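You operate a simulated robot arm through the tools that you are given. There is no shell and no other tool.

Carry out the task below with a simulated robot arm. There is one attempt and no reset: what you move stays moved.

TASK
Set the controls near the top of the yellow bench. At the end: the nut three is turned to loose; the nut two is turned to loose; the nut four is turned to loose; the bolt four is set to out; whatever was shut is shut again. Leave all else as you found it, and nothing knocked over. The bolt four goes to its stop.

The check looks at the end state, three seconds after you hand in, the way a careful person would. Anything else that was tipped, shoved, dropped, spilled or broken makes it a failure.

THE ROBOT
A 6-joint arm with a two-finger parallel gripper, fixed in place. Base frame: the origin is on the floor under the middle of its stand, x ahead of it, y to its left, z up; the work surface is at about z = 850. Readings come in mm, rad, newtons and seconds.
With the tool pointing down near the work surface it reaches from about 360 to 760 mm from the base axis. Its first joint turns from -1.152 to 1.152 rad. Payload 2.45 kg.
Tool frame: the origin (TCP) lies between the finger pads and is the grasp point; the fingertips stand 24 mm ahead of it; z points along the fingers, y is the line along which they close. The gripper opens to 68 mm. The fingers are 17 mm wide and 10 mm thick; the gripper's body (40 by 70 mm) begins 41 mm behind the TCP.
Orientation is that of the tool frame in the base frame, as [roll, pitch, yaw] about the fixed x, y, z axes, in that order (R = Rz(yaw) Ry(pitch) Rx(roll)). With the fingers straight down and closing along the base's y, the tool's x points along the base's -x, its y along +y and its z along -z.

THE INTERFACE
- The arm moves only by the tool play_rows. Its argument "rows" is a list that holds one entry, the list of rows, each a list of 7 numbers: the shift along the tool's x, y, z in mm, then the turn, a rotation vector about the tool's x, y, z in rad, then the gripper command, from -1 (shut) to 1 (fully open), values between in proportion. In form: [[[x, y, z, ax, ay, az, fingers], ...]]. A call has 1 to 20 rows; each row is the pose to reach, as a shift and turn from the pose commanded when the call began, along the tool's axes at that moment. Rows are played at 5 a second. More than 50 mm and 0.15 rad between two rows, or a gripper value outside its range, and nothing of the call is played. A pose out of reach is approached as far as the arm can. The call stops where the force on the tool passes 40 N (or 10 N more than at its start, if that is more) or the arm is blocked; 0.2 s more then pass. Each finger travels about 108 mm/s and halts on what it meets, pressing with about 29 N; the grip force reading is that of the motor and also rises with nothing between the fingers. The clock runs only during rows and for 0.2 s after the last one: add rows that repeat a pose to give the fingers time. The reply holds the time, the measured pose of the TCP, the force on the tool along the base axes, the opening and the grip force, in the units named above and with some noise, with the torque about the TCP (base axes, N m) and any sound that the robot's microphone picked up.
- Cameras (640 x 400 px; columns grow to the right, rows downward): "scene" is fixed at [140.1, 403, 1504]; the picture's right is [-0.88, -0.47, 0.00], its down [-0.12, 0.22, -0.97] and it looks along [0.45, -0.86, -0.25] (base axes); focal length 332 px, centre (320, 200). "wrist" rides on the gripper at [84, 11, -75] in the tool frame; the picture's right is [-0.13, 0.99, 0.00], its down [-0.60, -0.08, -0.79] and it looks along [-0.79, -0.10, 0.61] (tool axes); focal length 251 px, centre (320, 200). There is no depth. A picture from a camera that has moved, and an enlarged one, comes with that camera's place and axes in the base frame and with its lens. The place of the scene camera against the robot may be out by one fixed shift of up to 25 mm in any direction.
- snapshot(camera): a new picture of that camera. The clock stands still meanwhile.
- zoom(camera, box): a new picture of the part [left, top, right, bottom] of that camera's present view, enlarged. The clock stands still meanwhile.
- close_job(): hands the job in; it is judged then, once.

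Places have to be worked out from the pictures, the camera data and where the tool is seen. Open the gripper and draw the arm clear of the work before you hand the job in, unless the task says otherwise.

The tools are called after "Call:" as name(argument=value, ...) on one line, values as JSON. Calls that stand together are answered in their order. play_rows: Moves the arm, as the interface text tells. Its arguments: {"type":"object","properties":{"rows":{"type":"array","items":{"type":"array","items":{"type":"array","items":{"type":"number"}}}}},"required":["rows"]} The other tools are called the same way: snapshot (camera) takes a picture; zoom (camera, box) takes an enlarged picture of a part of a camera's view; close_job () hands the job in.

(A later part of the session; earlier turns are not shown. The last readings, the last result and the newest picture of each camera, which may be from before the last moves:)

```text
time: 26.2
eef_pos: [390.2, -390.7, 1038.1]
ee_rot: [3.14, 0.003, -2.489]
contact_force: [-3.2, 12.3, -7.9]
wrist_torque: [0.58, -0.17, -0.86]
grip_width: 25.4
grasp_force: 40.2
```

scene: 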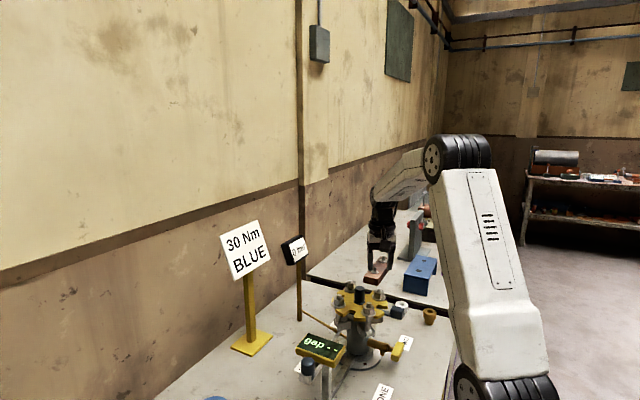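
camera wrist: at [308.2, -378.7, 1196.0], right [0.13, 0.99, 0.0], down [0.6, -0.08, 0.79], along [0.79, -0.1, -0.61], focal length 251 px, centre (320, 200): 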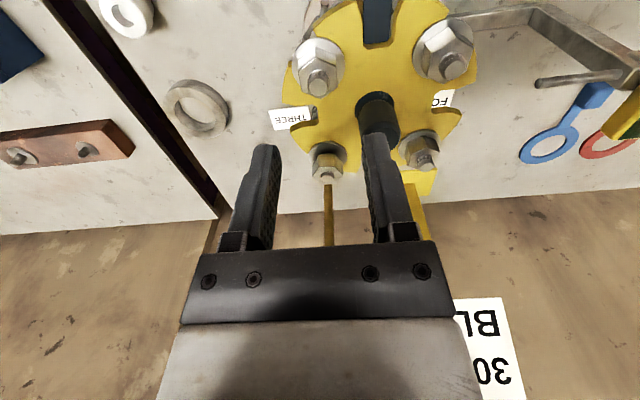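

The stop was felt at -0.86 N·m, so nut TWO is fully loose at about 90°. I back the twist off and release.

Call:
play_rows(rows=[[[0, 0, 0.3, 0, 0, 0.07, -1], [0, 0, 0.5, 0, 0, 0.12, -1], [0, 0, 0.5, 0, 0, 0.12, -1], [0, 0, 0.5, 0, 0, 0.12, -0.25], [0, 0, 0.5, 0, 0, 0.12, 0.2], [0, 0, 0.5, 0, 0, 0.12, 0.2]]])

Call:
zoom(camera="wrist", box=[240, 80, 400, 220])

```text
time: 27.6
eef_pos: [390.3, -391.6, 1040.0]
ee_rot: [-3.139, 0.0, -2.609]
contact_force: [-0.4, 1.4, -0.5]
wrist_torque: [0.02, -0.01, 0.03]
grip_width: 40.8
grasp_force: 0.0
```

```text
2.86 times, centred on (320, 150) of wrist
camera zoom: at [312.7, -424.9, 1114.2], right [-0.39, 0.92, 0.0], down [0.56, 0.24, 0.79], along [0.73, 0.31, -0.61], focal length 718 px, centre (320, 343)
```

zoom: 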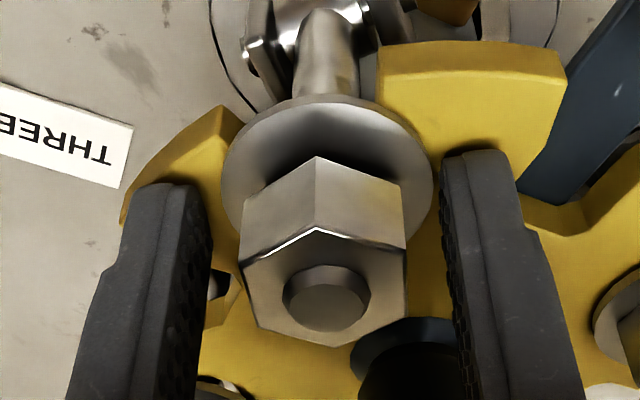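

TWO is done. I raise straight up and square the gripper back to neutral yaw.

Call:
play_rows(rows=[[[0, 0, -30, 0, 0, 0, 0.2], [0, 0, -60, 0, 0, 0.13, 0.2], [0, 0, -80, 0, 0, 0.27, 0.2], [0, 0, -80, 0, 0, 0.4, 0.2], [0, 0, -80, 0, 0, 0.533, 0.2], [0, 0, -80, 0, 0, 0.533, 0.2]]])

Call:
snapshot(camera="wrist")

Call:
zoom(camera="scene", box=[325, 278, 395, 328])

```text
time: 29.0
eef_pos: [389.4, -391.7, 1119.1]
ee_rot: [3.142, -0.001, 3.139]
contact_force: [0.4, -0.3, -0.3]
wrist_torque: [0.01, 0.03, 0.03]
grip_width: 40.8
grasp_force: 0.1
```

```text
taken
camera wrist: at [306.9, -380.4, 1193.1], right [0.13, 0.99, 0.0], down [0.6, -0.08, 0.79], along [0.79, -0.1, -0.61], focal length 251 px, centre (320, 200)
```

wrist: 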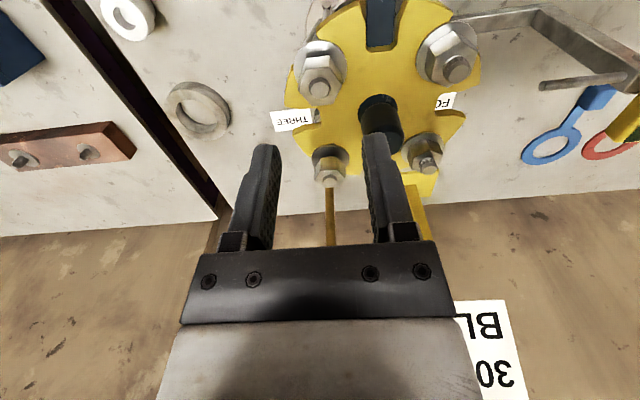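

```text
8.00 times, centred on (360, 303) of scene
camera zoom: at [140.1, 403.0, 1504.0], right [-0.88, -0.47, 0.0], down [-0.12, 0.22, -0.97], along [0.45, -0.86, -0.25], focal length 2652 px, centre (0, -624)
```

zoom: 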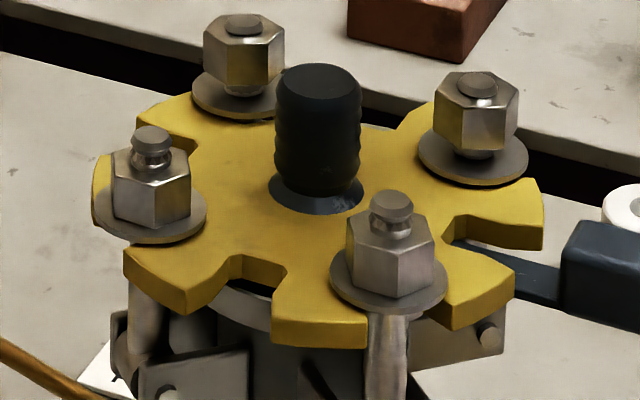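

Nuts THREE and TWO both stand high on their stems, and ONE and FOUR are unchanged. I move over nut FOUR at about (474.5, -306.5), staying high above the knob.

Call:
play_rows(rows=[[[-28, 28, 0, 0, 0, 0, 0.2], [-56, 56, 0, 0, 0, 0, 0.2], [-84.5, 85, 0, 0, 0, 0, 0.2], [-84.5, 85, 0, 0, 0, 0, 0.2]]])

Call:
zoom(camera="wrist", box=[270, 20, 370, 110])

Call:
snapshot(camera="wrist")

```text
time: 30.0
eef_pos: [473.4, -306.7, 1117.8]
ee_rot: [3.141, 0.0, -3.141]
contact_force: [0.1, 0.6, -0.9]
wrist_torque: [-0.01, 0.03, 0.0]
grip_width: 40.7
grasp_force: 0.0
```

```text
4.44 times, centred on (320, 65) of wrist
camera zoom: at [391.5, -295.6, 1192.1], right [0.13, 0.99, 0.0], down [0.6, -0.08, 0.79], along [0.79, -0.1, -0.61], focal length 1118 px, centre (320, 800)
```

zoom: 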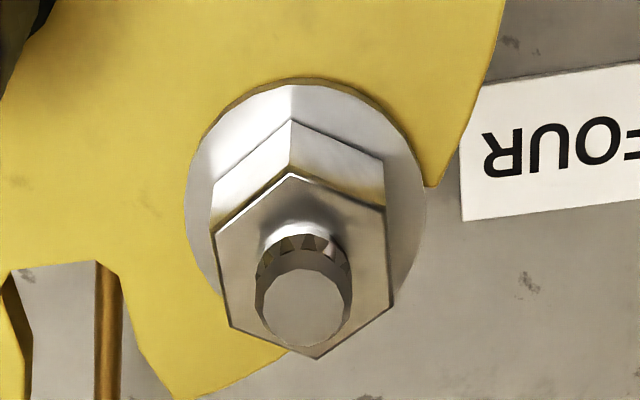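

```text
taken
camera wrist: at [391.5, -295.6, 1192.1], right [0.13, 0.99, 0.0], down [0.6, -0.08, 0.79], along [0.79, -0.1, -0.61], focal length 251 px, centre (320, 200)
```

wrist: 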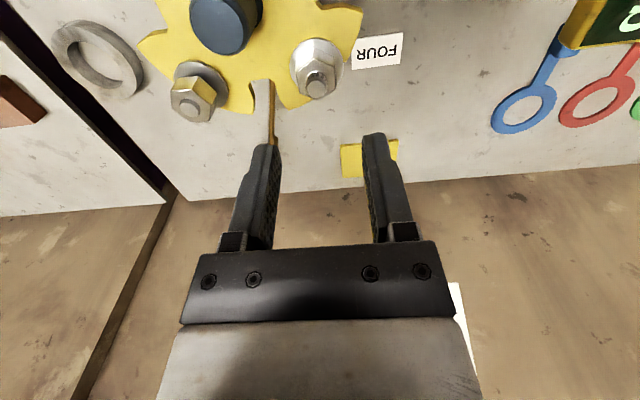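

FOUR's stem is about 1.9 mm to the -y side of the TCP. I correct that and rotate 60° clockwise for the start of the turn, then re-check.

Call:
play_rows(rows=[[[0, -1.8, 0, 0, 0, 0.15, 0.2], [0, -1.8, 0, 0, 0, 0.3, 0.2], [0, -1.8, 0, 0, 0, 0.45, 0.2], [0, -1.8, 0, 0, 0, 0.6, 0.2], [0, -1.8, 0, 0, 0, 0.75, 0.2], [0, -1.8, 0, 0, 0, 0.9, 0.2], [0, -1.8, 0, 0, 0, 1.047, 0.2], [0, -1.8, 0, 0, 0, 1.047, 0.2]]])

Call:
zoom(camera="wrist", box=[270, 20, 370, 110])

Call:
snapshot(camera="wrist")

```text
time: 31.8
eef_pos: [473.4, -309.0, 1119.2]
ee_rot: [3.141, 0.0, 2.093]
contact_force: [-0.4, -0.2, -0.6]
wrist_torque: [-0.02, 0.01, -0.02]
grip_width: 41.0
grasp_force: 0.1
```

```text
4.44 times, centred on (320, 65) of wrist
camera zoom: at [442.9, -229.8, 1193.6], right [0.92, 0.38, 0.0], down [0.23, -0.56, 0.79], along [0.3, -0.73, -0.61], focal length 1118 px, centre (320, 800)
```

zoom: 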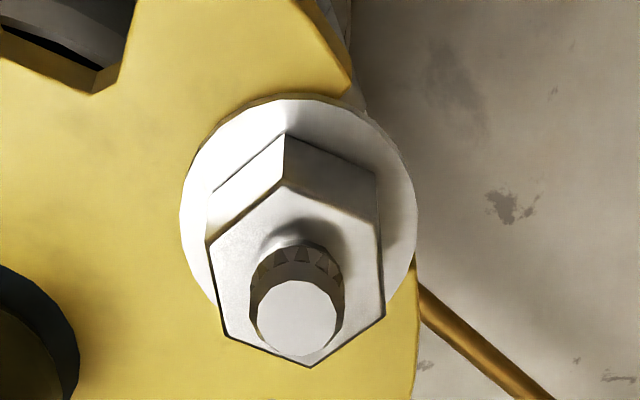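

```text
taken
camera wrist: at [442.9, -229.8, 1193.6], right [0.92, 0.38, 0.0], down [0.23, -0.56, 0.79], along [0.3, -0.73, -0.61], focal length 251 px, centre (320, 200)
```

wrist: 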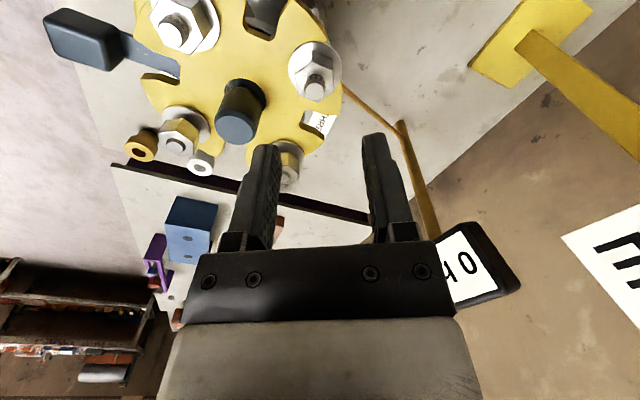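

The axis is about (-3.2, +0.4) mm from the TCP. I correct it, descend and close on nut FOUR.

Call:
play_rows(rows=[[[2.0, -2.6, 30, 0, 0, 0, 0.3], [2.0, -2.6, 60, 0, 0, 0, 0.3], [2.0, -2.6, 81.8, 0, 0, 0, 0.3], [2.0, -2.6, 81.8, 0, 0, 0, 0.3], [2.0, -2.6, 81.8, 0, 0, 0, -0.3], [2.0, -2.6, 81.8, 0, 0, 0, -1], [2.0, -2.6, 81.8, 0, 0, 0, -1], [2.0, -2.6, 81.8, 0, 0, 0, -1]]])

Call:
zoom(camera="wrist", box=[240, 80, 400, 220])

```text
time: 33.6
eef_pos: [472.2, -308.5, 1036.6]
ee_rot: [3.14, 0.002, 2.094]
contact_force: [-4.8, -4.9, 16.9]
wrist_torque: [-0.91, -0.04, 0.02]
grip_width: 23.9
grasp_force: 40.2
```

```text
2.86 times, centred on (320, 150) of wrist
camera zoom: at [439.0, -229.8, 1112.1], right [0.92, 0.38, 0.0], down [0.23, -0.56, 0.8], along [0.31, -0.73, -0.61], focal length 718 px, centre (320, 343)
```

zoom: 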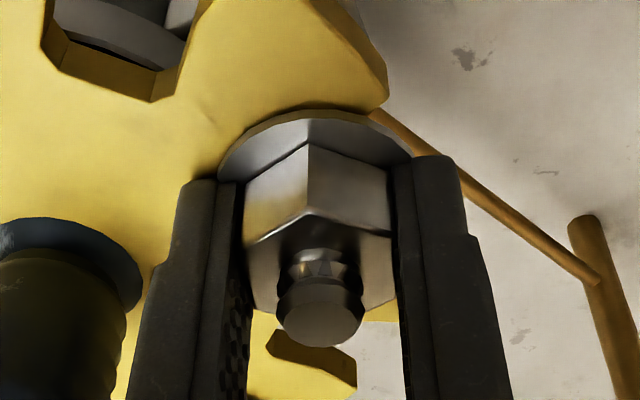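

Good grip. I turn FOUR counter-clockwise by 1.5 rad with a gentler lift this time.

Call:
play_rows(rows=[[[0, 0, -0.1, 0, 0, -0.1, -1], [0, 0, -0.3, 0, 0, -0.2, -1], [0, 0, -0.4, 0, 0, -0.3, -1], [0, 0, -0.6, 0, 0, -0.4, -1], [0, 0, -0.7, 0, 0, -0.5, -1], [0, 0, -0.9, 0, 0, -0.6, -1], [0, 0, -1.0, 0, 0, -0.7, -1], [0, 0, -1.2, 0, 0, -0.8, -1], [0, 0, -1.3, 0, 0, -0.9, -1], [0, 0, -1.5, 0, 0, -1.0, -1], [0, 0, -1.6, 0, 0, -1.1, -1], [0, 0, -1.8, 0, 0, -1.2, -1], [0, 0, -1.9, 0, 0, -1.3, -1], [0, 0, -2.1, 0, 0, -1.4, -1], [0, 0, -2.2, 0, 0, -1.5, -1]]])

Call:
zoom(camera="wrist", box=[240, 80, 400, 220])

```text
time: 36.8
eef_pos: [471.8, -308.5, 1038.6]
ee_rot: [3.139, -0.001, -2.687]
contact_force: [6.9, -12.7, -31.8]
wrist_torque: [-0.34, 0.03, 0.0]
grip_width: 24.1
grasp_force: 39.9
```

```text
2.86 times, centred on (320, 150) of wrist
camera zoom: at [391.7, -335.5, 1113.2], right [-0.32, 0.95, 0.0], down [0.58, 0.19, 0.79], along [0.75, 0.25, -0.61], focal length 718 px, centre (320, 343)
```

zoom: 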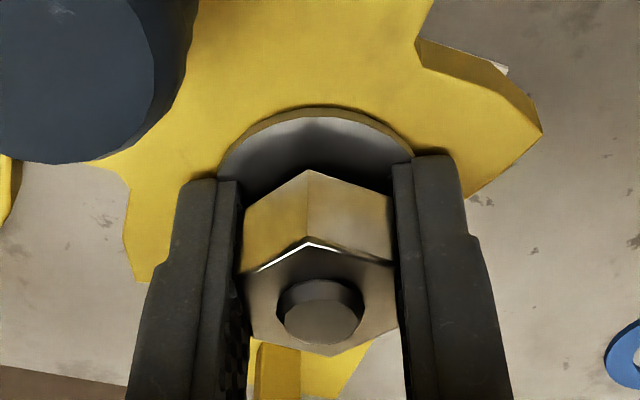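

It's pulling up again, so I lower 2 mm and finish the turn until the stop torque appears.

Call:
play_rows(rows=[[[0, 0, 1.2, 0, 0, 0, -1], [0, 0, 2.0, 0, 0, 0, -1], [0, 0, 2.0, 0, 0, -0.05, -1], [0, 0, 2.0, 0, 0, -0.1, -1], [0, 0, 2.0, 0, 0, -0.15, -1], [0, 0, 2.0, 0, 0, -0.2, -1]]])

```text
time: 38.2
eef_pos: [471.9, -308.7, 1038.2]
ee_rot: [-3.14, 0.002, -2.489]
contact_force: [-0.7, 0.9, 8.5]
wrist_torque: [0.2, 0.27, -0.83]
grip_width: 24.9
grasp_force: 40.7
```

FOUR's stop torque was felt (-0.83 N·m), so its nut is fully loose. I back off the twist, release and raise to look.

Call:
play_rows(rows=[[[0, 0, 0, 0, 0, 0.07, -1], [0, 0, 0, 0, 0, 0.12, -1], [0, 0, 0, 0, 0, 0.12, -0.25], [0, 0, 0, 0, 0, 0.12, 0.2], [0, 0, 0, 0, 0, 0.12, 0.2], [0, 0, -30, 0, 0, 0.12, 0.2], [0, 0, -60, 0, 0, 0.25, 0.2], [0, 0, -80, 0, 0, 0.4, 0.2], [0, 0, -80, 0, 0, 0.53, 0.2], [0, 0, -80, 0, 0, 0.653, 0.2], [0, 0, -80, 0, 0, 0.653, 0.2]]])

Call:
snapshot(camera="wrist")

Call:
zoom(camera="scene", box=[325, 278, 395, 328])

```text
time: 40.6
eef_pos: [471.2, -308.0, 1118.1]
ee_rot: [-3.14, -0.001, 3.14]
contact_force: [0.9, -0.5, -0.8]
wrist_torque: [0.02, 0.0, -0.02]
grip_width: 40.7
grasp_force: 0.0
```

```text
taken
camera wrist: at [388.5, -296.5, 1191.8], right [0.13, 0.99, 0.0], down [0.6, -0.08, 0.79], along [0.79, -0.1, -0.61], focal length 251 px, centre (320, 200)
```

wrist: 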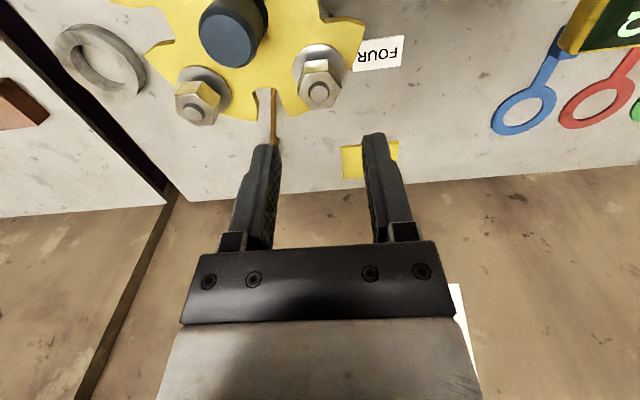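

```text
8.00 times, centred on (360, 303) of scene
camera zoom: at [140.1, 403.0, 1504.0], right [-0.88, -0.47, 0.0], down [-0.12, 0.22, -0.97], along [0.45, -0.86, -0.25], focal length 2652 px, centre (0, -624)
```

zoom: 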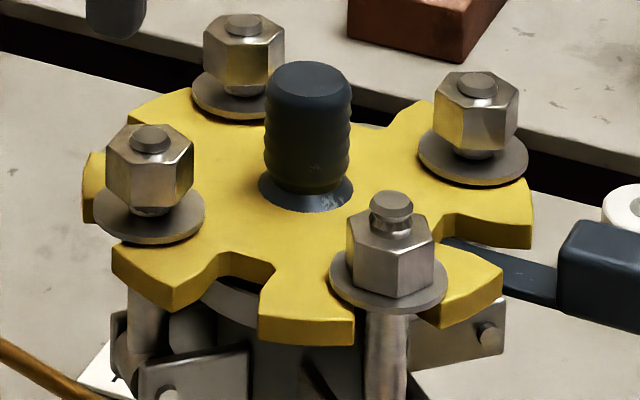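

All three nuts are loose, but the lid seems to have slid about 3 mm toward FOUR. Before pushing the bolt, I zoom in to locate the knob and bolt FOUR precisely.

Call:
zoom(camera="wrist", box=[140, 0, 380, 150])

Call:
zoom(camera="scene", box=[320, 300, 400, 360])

```text
2.67 times, centred on (260, 75) of wrist
camera zoom: at [388.5, -296.5, 1191.8], right [0.13, 0.99, 0.0], down [0.6, -0.08, 0.79], along [0.79, -0.1, -0.61], focal length 670 px, centre (480, 533)
```

zoom: 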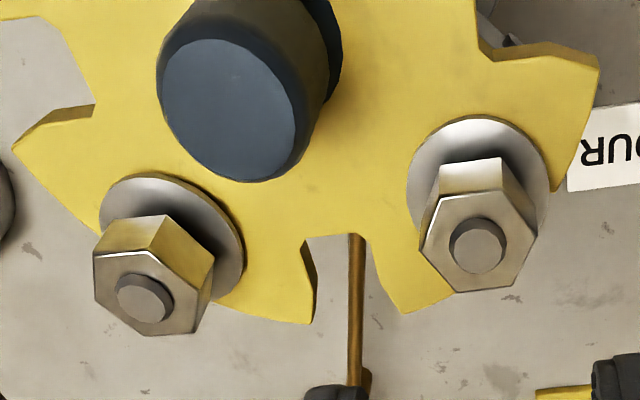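

```text
6.67 times, centred on (360, 330) of scene
camera zoom: at [140.1, 403.0, 1504.0], right [-0.88, -0.47, 0.0], down [-0.12, 0.22, -0.97], along [0.45, -0.86, -0.25], focal length 2210 px, centre (53, -667)
```

zoom: 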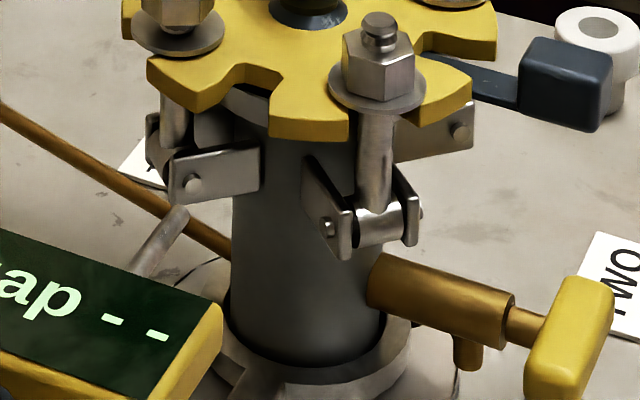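

There's about 26 mm between knob and nut FOUR, so I'll use one finger of the fully open gripper as a pusher. I rotate 45° clockwise so the fingers lie along the radial direction, with the TCP 12 mm outward of the nut.

Call:
play_rows(rows=[[[-3, 3, 0, 0, 0, 0.13, 0.6], [-6, 6, 0, 0, 0, 0.26, 1], [-8.5, 8.5, 0, 0, 0, 0.39, 1], [-8.5, 8.5, 0, 0, 0, 0.52, 1], [-8.5, 8.5, 0, 0, 0, 0.65, 1], [-8.5, 8.5, 0, 0, 0, 0.785, 1], [-8.5, 8.5, 0, 0, 0, 0.785, 1]]])

Call:
snapshot(camera="wrist")

```text
time: 42.2
eef_pos: [479.6, -299.8, 1117.0]
ee_rot: [3.14, 0.001, 2.355]
contact_force: [-0.3, -0.8, 1.2]
wrist_torque: [-0.04, -0.05, 0.01]
grip_width: 68.0
grasp_force: 0.1
```

```text
taken
camera wrist: at [429.0, -232.1, 1192.4], right [0.79, 0.61, 0.0], down [0.37, -0.48, 0.79], along [0.48, -0.63, -0.61], focal length 251 px, centre (320, 200)
```

wrist: 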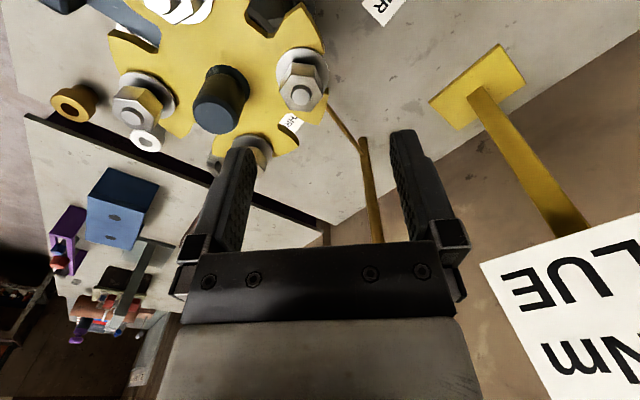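

The nut is about 13 mm inward of the TCP, as intended. I shift 2 mm further outward for knob clearance and descend part way to check the inner finger's gap.

Call:
play_rows(rows=[[[0, 2, 25, 0, 0, 0, 1], [0, 2, 50, 0, 0, 0, 1], [0, 2, 50, 0, 0, 0, 1]]])

Call:
snapshot(camera="wrist")

Call:
zoom(camera="scene", box=[310, 240, 410, 330])

```text
time: 43.0
eef_pos: [478.9, -297.5, 1066.8]
ee_rot: [-3.141, 0.0, 2.359]
contact_force: [-0.1, 0.7, 0.3]
wrist_torque: [-0.02, 0.0, 0.05]
grip_width: 68.2
grasp_force: 0.0
```

```text
taken
camera wrist: at [428.6, -230.0, 1142.1], right [0.79, 0.61, 0.0], down [0.37, -0.48, 0.79], along [0.48, -0.63, -0.61], focal length 251 px, centre (320, 200)
```

wrist: 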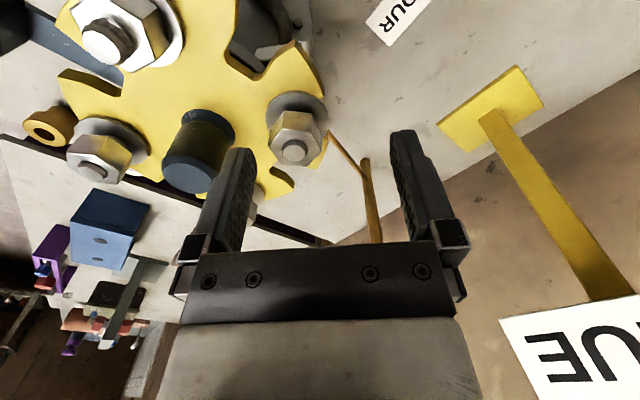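

```text
4.44 times, centred on (360, 285) of scene
camera zoom: at [140.1, 403.0, 1504.0], right [-0.88, -0.47, 0.0], down [-0.12, 0.22, -0.97], along [0.45, -0.86, -0.25], focal length 1474 px, centre (142, -178)
```

zoom: 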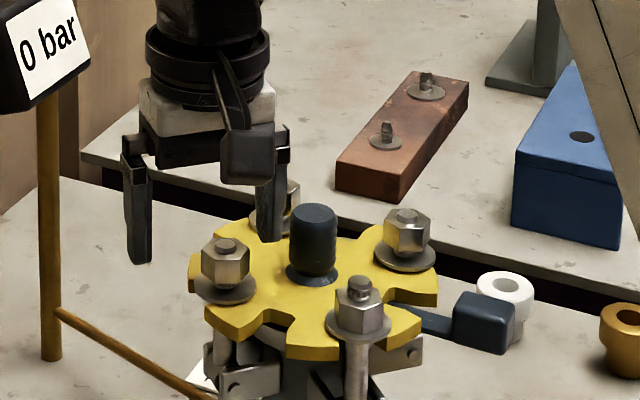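

The inner finger sits midway, with about 8 mm to the nut and about 10 mm to the knob. I descend the remaining 27 mm to bring the tips to z ≈ 1016.

Call:
play_rows(rows=[[[0, 0, 14, 0, 0, 0, 1], [0, 0, 27, 0, 0, 0, 1], [0, 0, 27, 0, 0, 0, 1]]])

Call:
snapshot(camera="wrist")

Call:
zoom(camera="scene", box=[320, 260, 400, 330])

```text
time: 43.8
eef_pos: [480.0, -297.6, 1040.8]
ee_rot: [3.14, 0.0, 2.357]
contact_force: [0.5, 0.8, 0.4]
wrist_torque: [-0.01, 0.01, -0.01]
grip_width: 67.9
grasp_force: 0.2
```

```text
taken
camera wrist: at [429.6, -229.9, 1115.8], right [0.79, 0.61, 0.0], down [0.37, -0.48, 0.79], along [0.48, -0.63, -0.61], focal length 251 px, centre (320, 200)
```

wrist: 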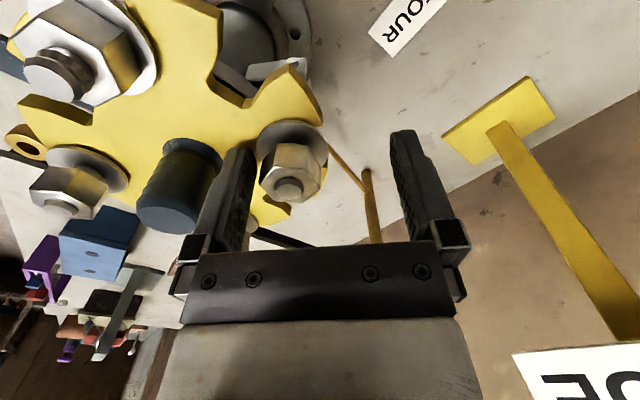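

```text
5.71 times, centred on (360, 295) of scene
camera zoom: at [140.1, 403.0, 1504.0], right [-0.88, -0.47, 0.0], down [-0.12, 0.22, -0.97], along [0.45, -0.86, -0.25], focal length 1895 px, centre (91, -343)
```

zoom: 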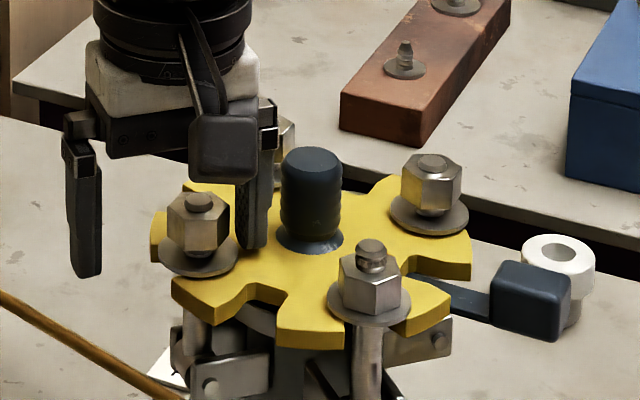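

The finger is in the gap with no contact. I push outward (tool +y) in small steps and watch the force.

Call:
play_rows(rows=[[[0, 5, 0, 0, 0, 0, 1], [0, 10, 0, 0, 0, 0, 1], [0, 15, 0, 0, 0, 0, 1], [0, 20, 0, 0, 0, 0, 1], [0, 20, 0, 0, 0, 0, 1]]])

Call:
zoom(camera="scene", box=[310, 260, 400, 340])

Call:
snapshot(camera="wrist")

```text
time: 45.0
eef_pos: [494.3, -285.2, 1040.1]
ee_rot: [3.14, -0.002, 2.359]
contact_force: [-1.0, -1.0, 1.5]
wrist_torque: [-0.04, 0.07, 0.01]
grip_width: 67.9
grasp_force: 0.1
```

```text
5.00 times, centred on (355, 300) of scene
camera zoom: at [140.0, 403.0, 1504.1], right [-0.88, -0.47, 0.0], down [-0.12, 0.22, -0.97], along [0.45, -0.86, -0.25], focal length 1658 px, centre (145, -300)
```

zoom: 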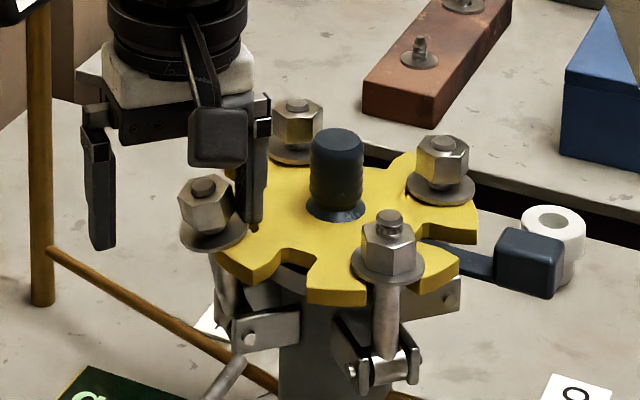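

```text
taken
camera wrist: at [444.1, -216.3, 1115.1], right [0.79, 0.61, 0.0], down [0.37, -0.48, 0.79], along [0.48, -0.63, -0.61], focal length 251 px, centre (320, 200)
```

wrist: 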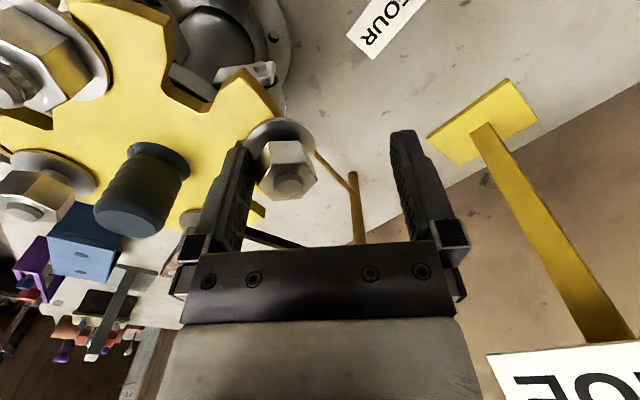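

The bolt swings freely at about 1.4 N. I continue outward by 34 mm at this height until the finger clears the lid rim.

Call:
play_rows(rows=[[[0, 6, 0, 0, 0, 0, 1], [0, 12, 0, 0, 0, 0, 1], [0, 18, 0, 0, 0, 0, 1], [0, 24, 0, 0, 0, 0, 1], [0, 29, 0, 0, 0, 0, 1], [0, 34, 0, 0, 0, 0, 1], [0, 34, 0, 0, 0, 0, 1]]])

Call:
zoom(camera="scene", box=[300, 260, 400, 350])

Call:
snapshot(camera="wrist")

```text
time: 46.6
eef_pos: [520.5, -260.1, 1039.5]
ee_rot: [3.141, 0.0, 2.356]
contact_force: [0.1, 0.1, 0.1]
wrist_torque: [-0.03, -0.04, 0.04]
grip_width: 67.7
grasp_force: 0.1
```

```text
4.44 times, centred on (350, 305) of scene
camera zoom: at [140.1, 403.0, 1504.0], right [-0.88, -0.47, 0.0], down [-0.12, 0.22, -0.97], along [0.45, -0.86, -0.25], focal length 1474 px, centre (187, -267)
```

zoom: 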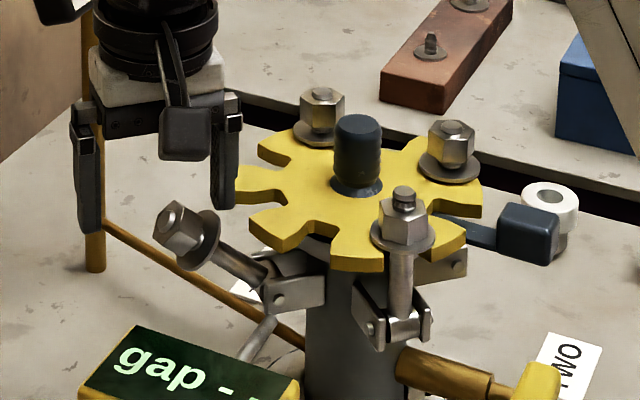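

```text
taken
camera wrist: at [469.2, -192.3, 1114.1], right [0.79, 0.61, 0.0], down [0.37, -0.48, 0.79], along [0.48, -0.63, -0.61], focal length 251 px, centre (320, 200)
```

wrist: 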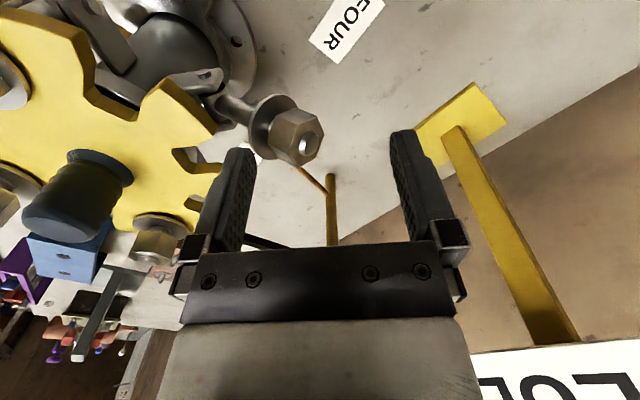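

The bolt swung out by itself to about 46° from vertical and now rests ahead of the finger. To confirm it's at its stop, I shift outward 8 mm over the nut and press down very lightly.

Call:
play_rows(rows=[[[0, 8, 0, 0, 0, 0, 1], [0, 8, 2, 0, 0, 0, 1], [0, 8, 4, 0, 0, 0, 1], [0, 8, 4, 0, 0, 0, 1]]])

Call:
snapshot(camera="wrist")

Call:
zoom(camera="scene", box=[300, 260, 400, 350])

```text
time: 47.6
eef_pos: [524.7, -253.5, 1037.2]
ee_rot: [3.14, 0.0, 2.356]
contact_force: [-0.2, 0.1, 1.8]
wrist_torque: [0.01, 0.05, 0.02]
grip_width: 68.3
grasp_force: 0.0
```

```text
taken
camera wrist: at [474.0, -186.8, 1111.0], right [0.79, 0.61, 0.0], down [0.37, -0.48, 0.79], along [0.48, -0.63, -0.61], focal length 251 px, centre (320, 200)
```

wrist: 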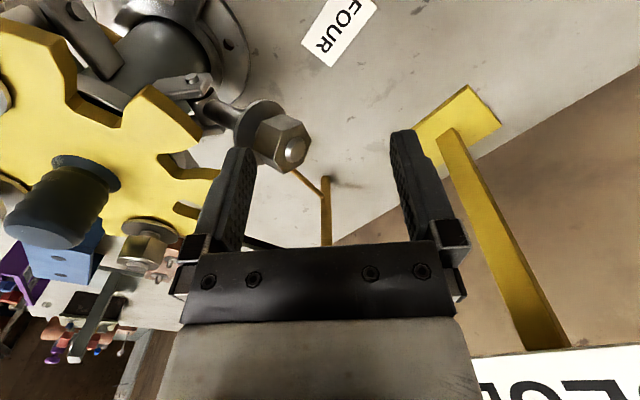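

```text
4.44 times, centred on (350, 305) of scene
camera zoom: at [140.1, 403.0, 1504.0], right [-0.88, -0.47, 0.0], down [-0.12, 0.22, -0.97], along [0.45, -0.86, -0.25], focal length 1474 px, centre (187, -267)
```

zoom: 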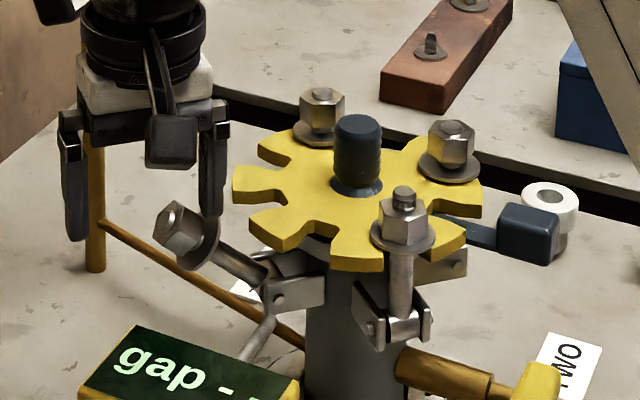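

No contact yet, with force about 1.8 N. I lower another 5 mm in small steps to touch the nut's upper side.

Call:
play_rows(rows=[[[0, 0, 1.5, 0, 0, 0, 1], [0, 0, 3, 0, 0, 0, 1], [0, 0, 5, 0, 0, 0, 1], [0, 0, 5, 0, 0, 0, 1]]])

Call:
zoom(camera="wrist", box=[160, 60, 360, 220])

Call:
zoom(camera="scene", box=[300, 270, 380, 340])

```text
time: 48.6
eef_pos: [523.3, -255.3, 1031.8]
ee_rot: [-3.141, -0.001, 2.356]
contact_force: [-15.7, -5.1, 26.3]
wrist_torque: [-0.73, 0.99, -0.28]
grip_width: 68.2
grasp_force: 0.0
```

```text
2.50 times, centred on (260, 140) of wrist
camera zoom: at [472.5, -187.5, 1106.9], right [0.79, 0.61, 0.0], down [0.37, -0.48, 0.79], along [0.48, -0.63, -0.61], focal length 629 px, centre (470, 350)
```

zoom: 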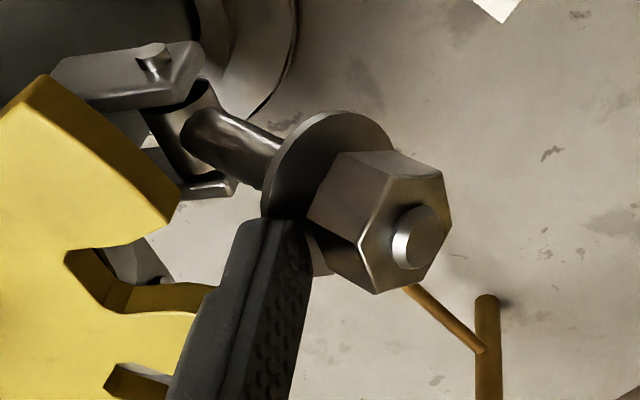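

```text
5.71 times, centred on (340, 305) of scene
camera zoom: at [139.2, 403.1, 1504.1], right [-0.88, -0.47, 0.0], down [-0.12, 0.22, -0.97], along [0.45, -0.86, -0.25], focal length 1895 px, centre (206, -400)
```

zoom: 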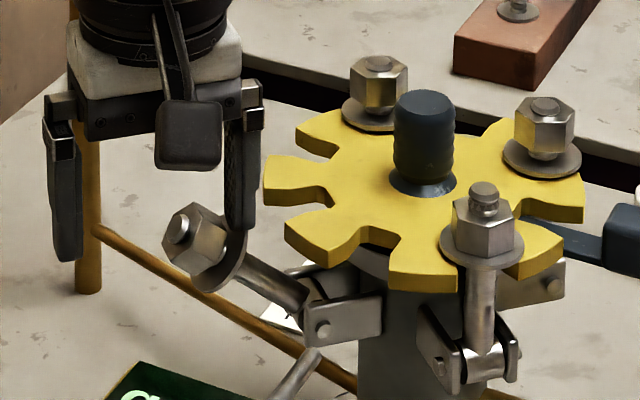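

At 26 N down the bolt didn't give, whereas it swung at about 1.4 N before, so it is resting on its stop. I back straight up and look again.

Call:
play_rows(rows=[[[0, 0, -5, 0, 0, 0, 1], [0, 0, -20, 0, 0, 0, 1], [0, 0, -50, 0, 0, 0, 1], [0, 0, -90, 0, 0, 0, 1], [0, 0, -90, 0, 0, 0, 1]]])

Call:
zoom(camera="scene", box=[300, 260, 400, 350])

Call:
snapshot(camera="wrist")

```text
time: 49.8
eef_pos: [523.3, -253.5, 1120.7]
ee_rot: [-3.141, 0.001, 2.357]
contact_force: [0.4, 0.5, 0.3]
wrist_torque: [0.01, -0.01, -0.02]
grip_width: 68.0
grasp_force: 0.0
```

```text
4.44 times, centred on (350, 305) of scene
camera zoom: at [140.1, 403.0, 1504.0], right [-0.88, -0.47, 0.0], down [-0.12, 0.22, -0.97], along [0.45, -0.86, -0.25], focal length 1474 px, centre (187, -267)
```

zoom: 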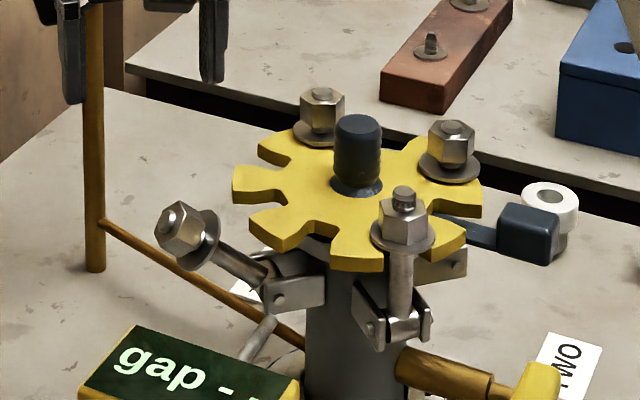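

```text
taken
camera wrist: at [473.5, -186.2, 1196.3], right [0.79, 0.61, 0.0], down [0.37, -0.48, 0.79], along [0.48, -0.63, -0.61], focal length 251 px, centre (320, 200)
```

wrist: 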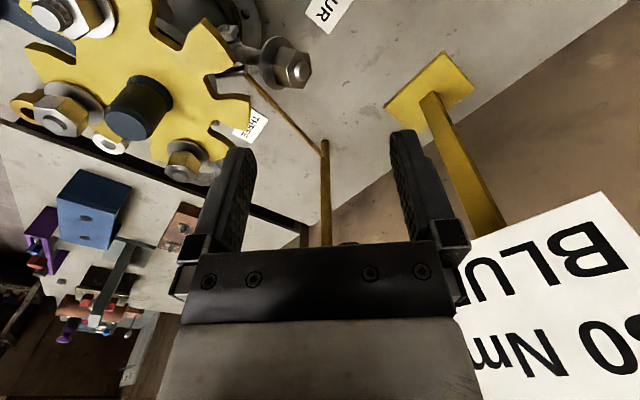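

Bolt FOUR stays at the same angle it settled at, so it's out at its stop. I take the standard close-up again to check the lid and other nuts against the start.

Call:
zoom(camera="scene", box=[325, 278, 395, 328])

Call:
zoom(camera="scene", box=[310, 270, 420, 380])

Call:
zoom(camera="scene", box=[320, 300, 400, 360])

```text
8.00 times, centred on (360, 303) of scene
camera zoom: at [140.1, 403.0, 1504.0], right [-0.88, -0.47, 0.0], down [-0.12, 0.22, -0.97], along [0.45, -0.86, -0.25], focal length 2652 px, centre (0, -624)
```

zoom: 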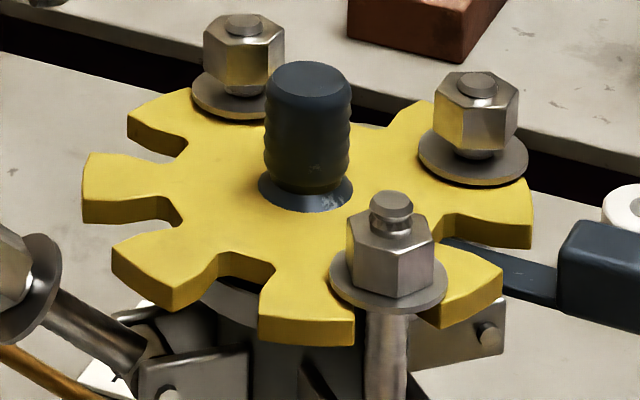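

```text
3.64 times, centred on (365, 325) of scene
camera zoom: at [140.1, 403.0, 1504.0], right [-0.88, -0.47, 0.0], down [-0.12, 0.22, -0.97], along [0.45, -0.86, -0.25], focal length 1206 px, centre (156, -254)
```

zoom: 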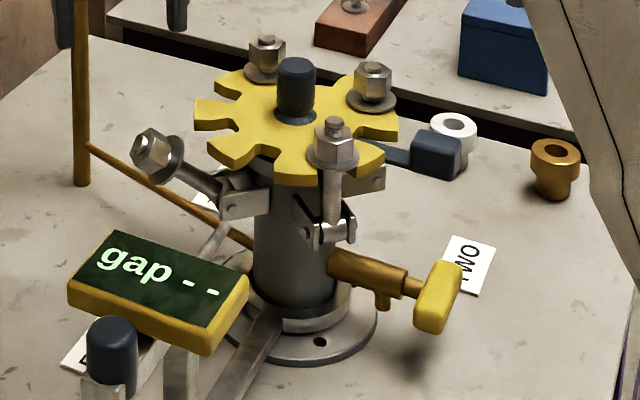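

```text
6.67 times, centred on (360, 330) of scene
camera zoom: at [140.1, 403.0, 1504.0], right [-0.88, -0.47, 0.0], down [-0.12, 0.22, -0.97], along [0.45, -0.86, -0.25], focal length 2210 px, centre (53, -667)
```

zoom: 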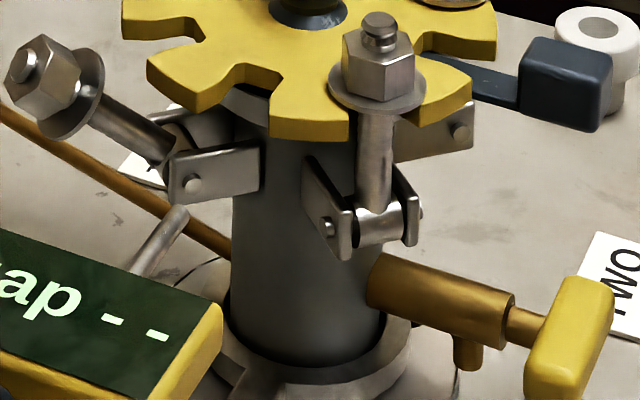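

Everything reads as wanted. The lid looks about 3 mm off its original place, so I return to the earlier hover pose over TWO to compare directly with the earlier picture from there.

Call:
play_rows(rows=[[[-0.4, -32, 0, 0, 0, -0.131, 1], [-0.7, -64, 0, 0, 0, -0.262, 1], [-1.1, -96, 0, 0, 0, -0.393, 0.6], [-1.4, -128, 0, 0, 0, -0.524, 0.2], [-1.8, -160, 0, 0, 0, -0.655, 0.2], [-2.1, -191.6, 0, 0, 0, -0.785, 0.2], [-2.1, -191.6, 0, 0, 0, -0.785, 0.2]]])

Call:
snapshot(camera="wrist")

Call:
zoom(camera="wrist", box=[270, 0, 490, 190])

```text
time: 51.4
eef_pos: [390.8, -391.7, 1120.6]
ee_rot: [3.141, 0.002, -3.141]
contact_force: [0.6, -0.1, -0.3]
wrist_torque: [0.03, 0.0, 0.01]
grip_width: 40.9
grasp_force: 0.1
```

```text
taken
camera wrist: at [306.0, -380.1, 1195.5], right [0.13, 0.99, 0.0], down [0.6, -0.08, 0.79], along [0.79, -0.1, -0.61], focal length 251 px, centre (320, 200)
```

wrist: 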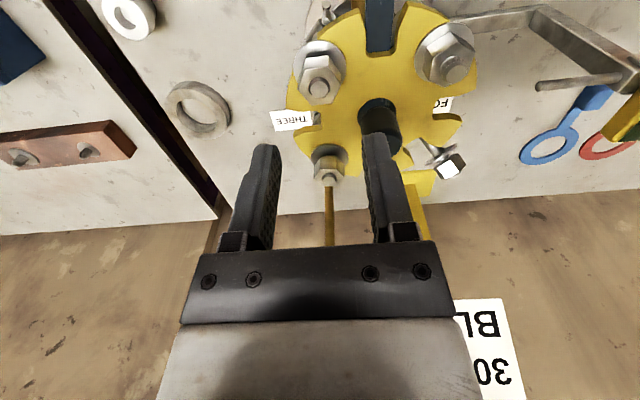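

```text
2.11 times, centred on (380, 95) of wrist
camera zoom: at [306.0, -380.1, 1195.5], right [0.13, 0.99, 0.0], down [0.6, -0.08, 0.79], along [0.79, -0.1, -0.61], focal length 529 px, centre (194, 421)
```

zoom: 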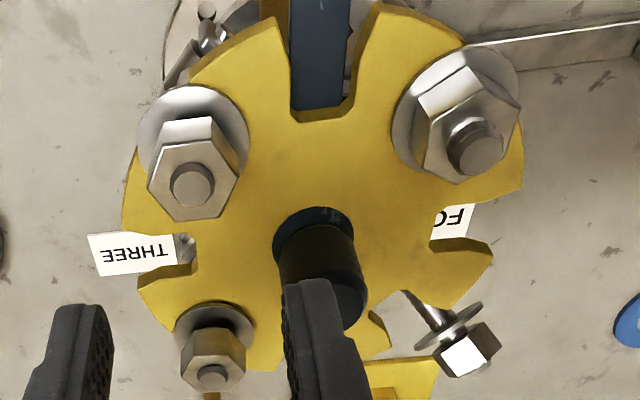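

In this view bolts THREE and TWO lean outward by only about 4.5 mm and 3 mm at the tip. I'll try to seat THREE back by a gentle push from outside. I move to a hover outside THREE with fingers shut and yaw turned so a finger face points inward.

Call:
play_rows(rows=[[[-17.6, -3.7, 0, 0, 0, -0.131, -0.3], [-35.2, -7.4, 0, 0, 0, -0.262, -1], [-52.9, -11.2, 0, 0, 0, -0.393, -1], [-70.5, -14.9, 0, 0, 0, -0.524, -1], [-88.1, -18.6, 0, 0, 0, -0.655, -1], [-105.7, -22.3, 0, 0, 0, -0.785, -1], [-105.7, -22.3, 0, 0, 0, -0.785, -1]]])

Call:
snapshot(camera="wrist")

Call:
zoom(camera="scene", box=[300, 220, 420, 330])

```text
time: 53.0
eef_pos: [496.2, -414.9, 1121.5]
ee_rot: [-3.141, -0.001, -2.355]
contact_force: [-0.1, 0.0, 0.2]
wrist_torque: [0.01, 0.0, 0.03]
grip_width: 0.0
grasp_force: 23.4
```

```text
taken
camera wrist: at [429.9, -465.0, 1196.4], right [-0.61, 0.79, 0.0], down [0.48, 0.37, 0.79], along [0.63, 0.48, -0.61], focal length 251 px, centre (320, 200)
```

wrist: 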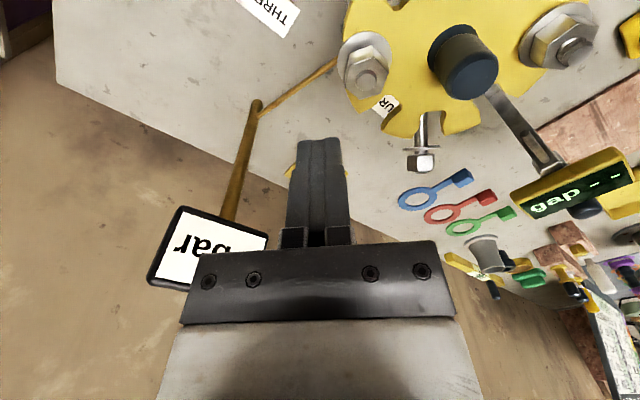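

```text
3.64 times, centred on (360, 275) of scene
camera zoom: at [140.1, 403.0, 1504.0], right [-0.88, -0.47, 0.0], down [-0.12, 0.22, -0.97], along [0.45, -0.86, -0.25], focal length 1206 px, centre (174, -73)
```

zoom: 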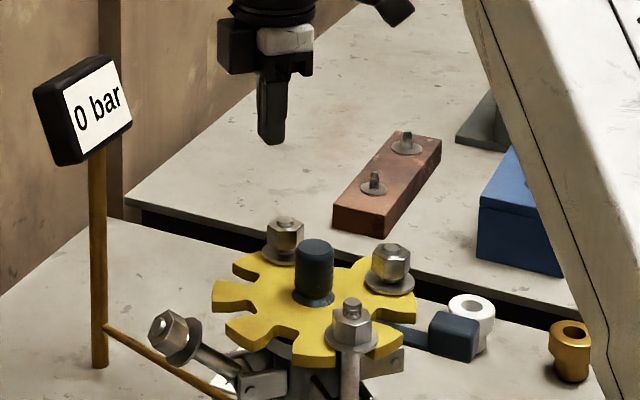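

The nut is about 31 mm inward of the closed fingers, leaving roughly 8 mm of gap. I descend beside it with tips at about z 1016, staying outside the lid.

Call:
play_rows(rows=[[[0, 0, 30, 0, 0, 0, -1], [0, 0, 60, 0, 0, 0, -1], [0, 0, 80, 0, 0, 0, -1], [0, 0, 80, 0, 0, 0, -1]]])

Call:
snapshot(camera="wrist")

```text
time: 54.0
eef_pos: [495.7, -412.9, 1041.4]
ee_rot: [3.141, 0.0, -2.356]
contact_force: [0.2, 0.0, -0.3]
wrist_torque: [0.0, -0.03, -0.02]
grip_width: 0.0
grasp_force: 23.4
```

```text
taken
camera wrist: at [430.8, -464.0, 1116.0], right [-0.61, 0.79, 0.0], down [0.48, 0.37, 0.79], along [0.63, 0.48, -0.61], focal length 251 px, centre (320, 200)
```

wrist: 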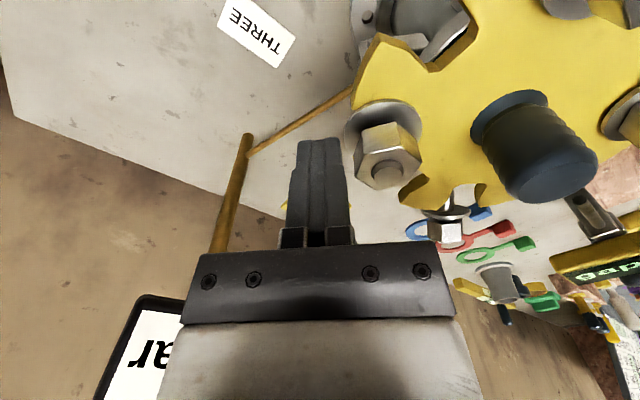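

Clear so far. I push inward slowly, 11 mm in total, and watch for resistance.

Call:
play_rows(rows=[[[0, 4, 0, 0, 0, 0, -1], [0, 7, 0, 0, 0, 0, -1], [0, 9, 0, 0, 0, 0, -1], [0, 10, 0, 0, 0, 0, -1], [0, 11, 0, 0, 0, 0, -1]]])

Call:
snapshot(camera="wrist")

Call:
zoom(camera="scene", box=[325, 278, 395, 328])

```text
time: 55.2
eef_pos: [488.4, -406.3, 1041.7]
ee_rot: [-3.14, -0.001, -2.357]
contact_force: [0.5, -1.2, -0.3]
wrist_torque: [0.01, 0.03, 0.01]
grip_width: 0.2
grasp_force: 23.8
```

```text
taken
camera wrist: at [422.0, -457.2, 1116.5], right [-0.61, 0.79, 0.0], down [0.48, 0.37, 0.79], along [0.63, 0.48, -0.61], focal length 251 px, centre (320, 200)
```

wrist: 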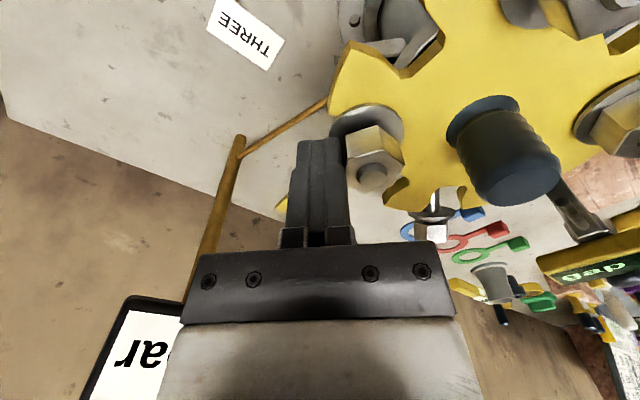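

```text
8.00 times, centred on (360, 303) of scene
camera zoom: at [140.1, 403.0, 1504.0], right [-0.88, -0.47, 0.0], down [-0.12, 0.22, -0.97], along [0.45, -0.86, -0.25], focal length 2652 px, centre (0, -624)
```

zoom: 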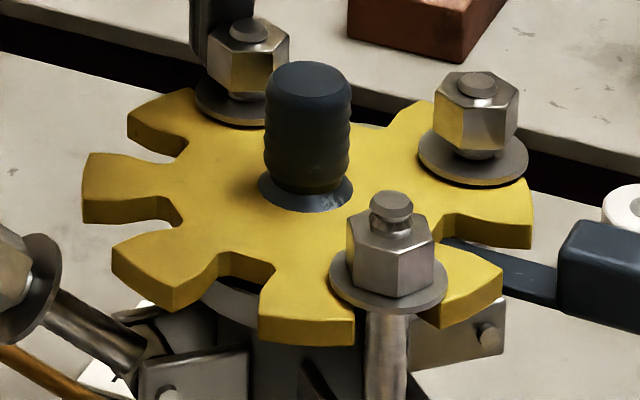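

THREE's stem tip is back to nearly its starting pixel, and only about 1.3 N was needed. I retreat outward and see whether it stays.

Call:
play_rows(rows=[[[0, 0.8, 0, 0, 0, 0, -1], [0, 0.8, 0, 0, 0, 0, -1], [0, -4, 0, 0, 0, 0, -1], [0, -11, 0, 0, 0, 0, -1], [0, -11, 0, 0, 0, 0, -1]]])

Call:
zoom(camera="scene", box=[325, 278, 395, 328])

Call:
snapshot(camera="wrist")

```text
time: 56.4
eef_pos: [496.0, -414.0, 1041.8]
ee_rot: [-3.141, 0.001, -2.356]
contact_force: [-0.2, 0.4, 0.4]
wrist_torque: [0.01, -0.02, 0.0]
grip_width: 0.0
grasp_force: 23.5
```

```text
8.00 times, centred on (360, 303) of scene
camera zoom: at [140.1, 403.0, 1504.0], right [-0.88, -0.47, 0.0], down [-0.12, 0.22, -0.97], along [0.45, -0.86, -0.25], focal length 2652 px, centre (0, -624)
```

zoom: 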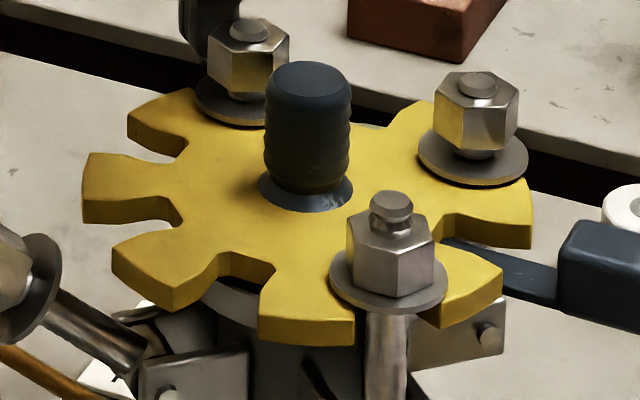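

```text
taken
camera wrist: at [429.8, -465.5, 1116.6], right [-0.61, 0.79, 0.0], down [0.48, 0.37, 0.79], along [0.63, 0.48, -0.61], focal length 251 px, centre (320, 200)
```

wrist: 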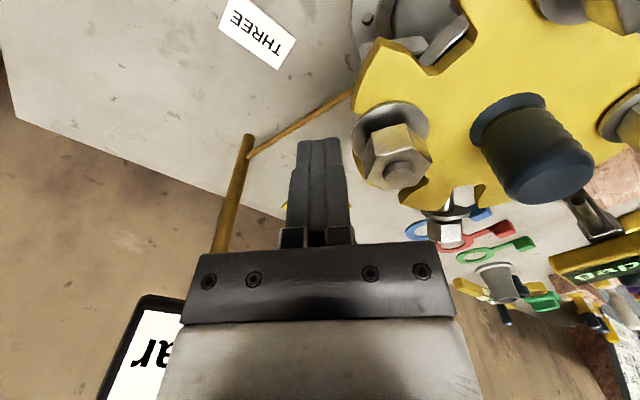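

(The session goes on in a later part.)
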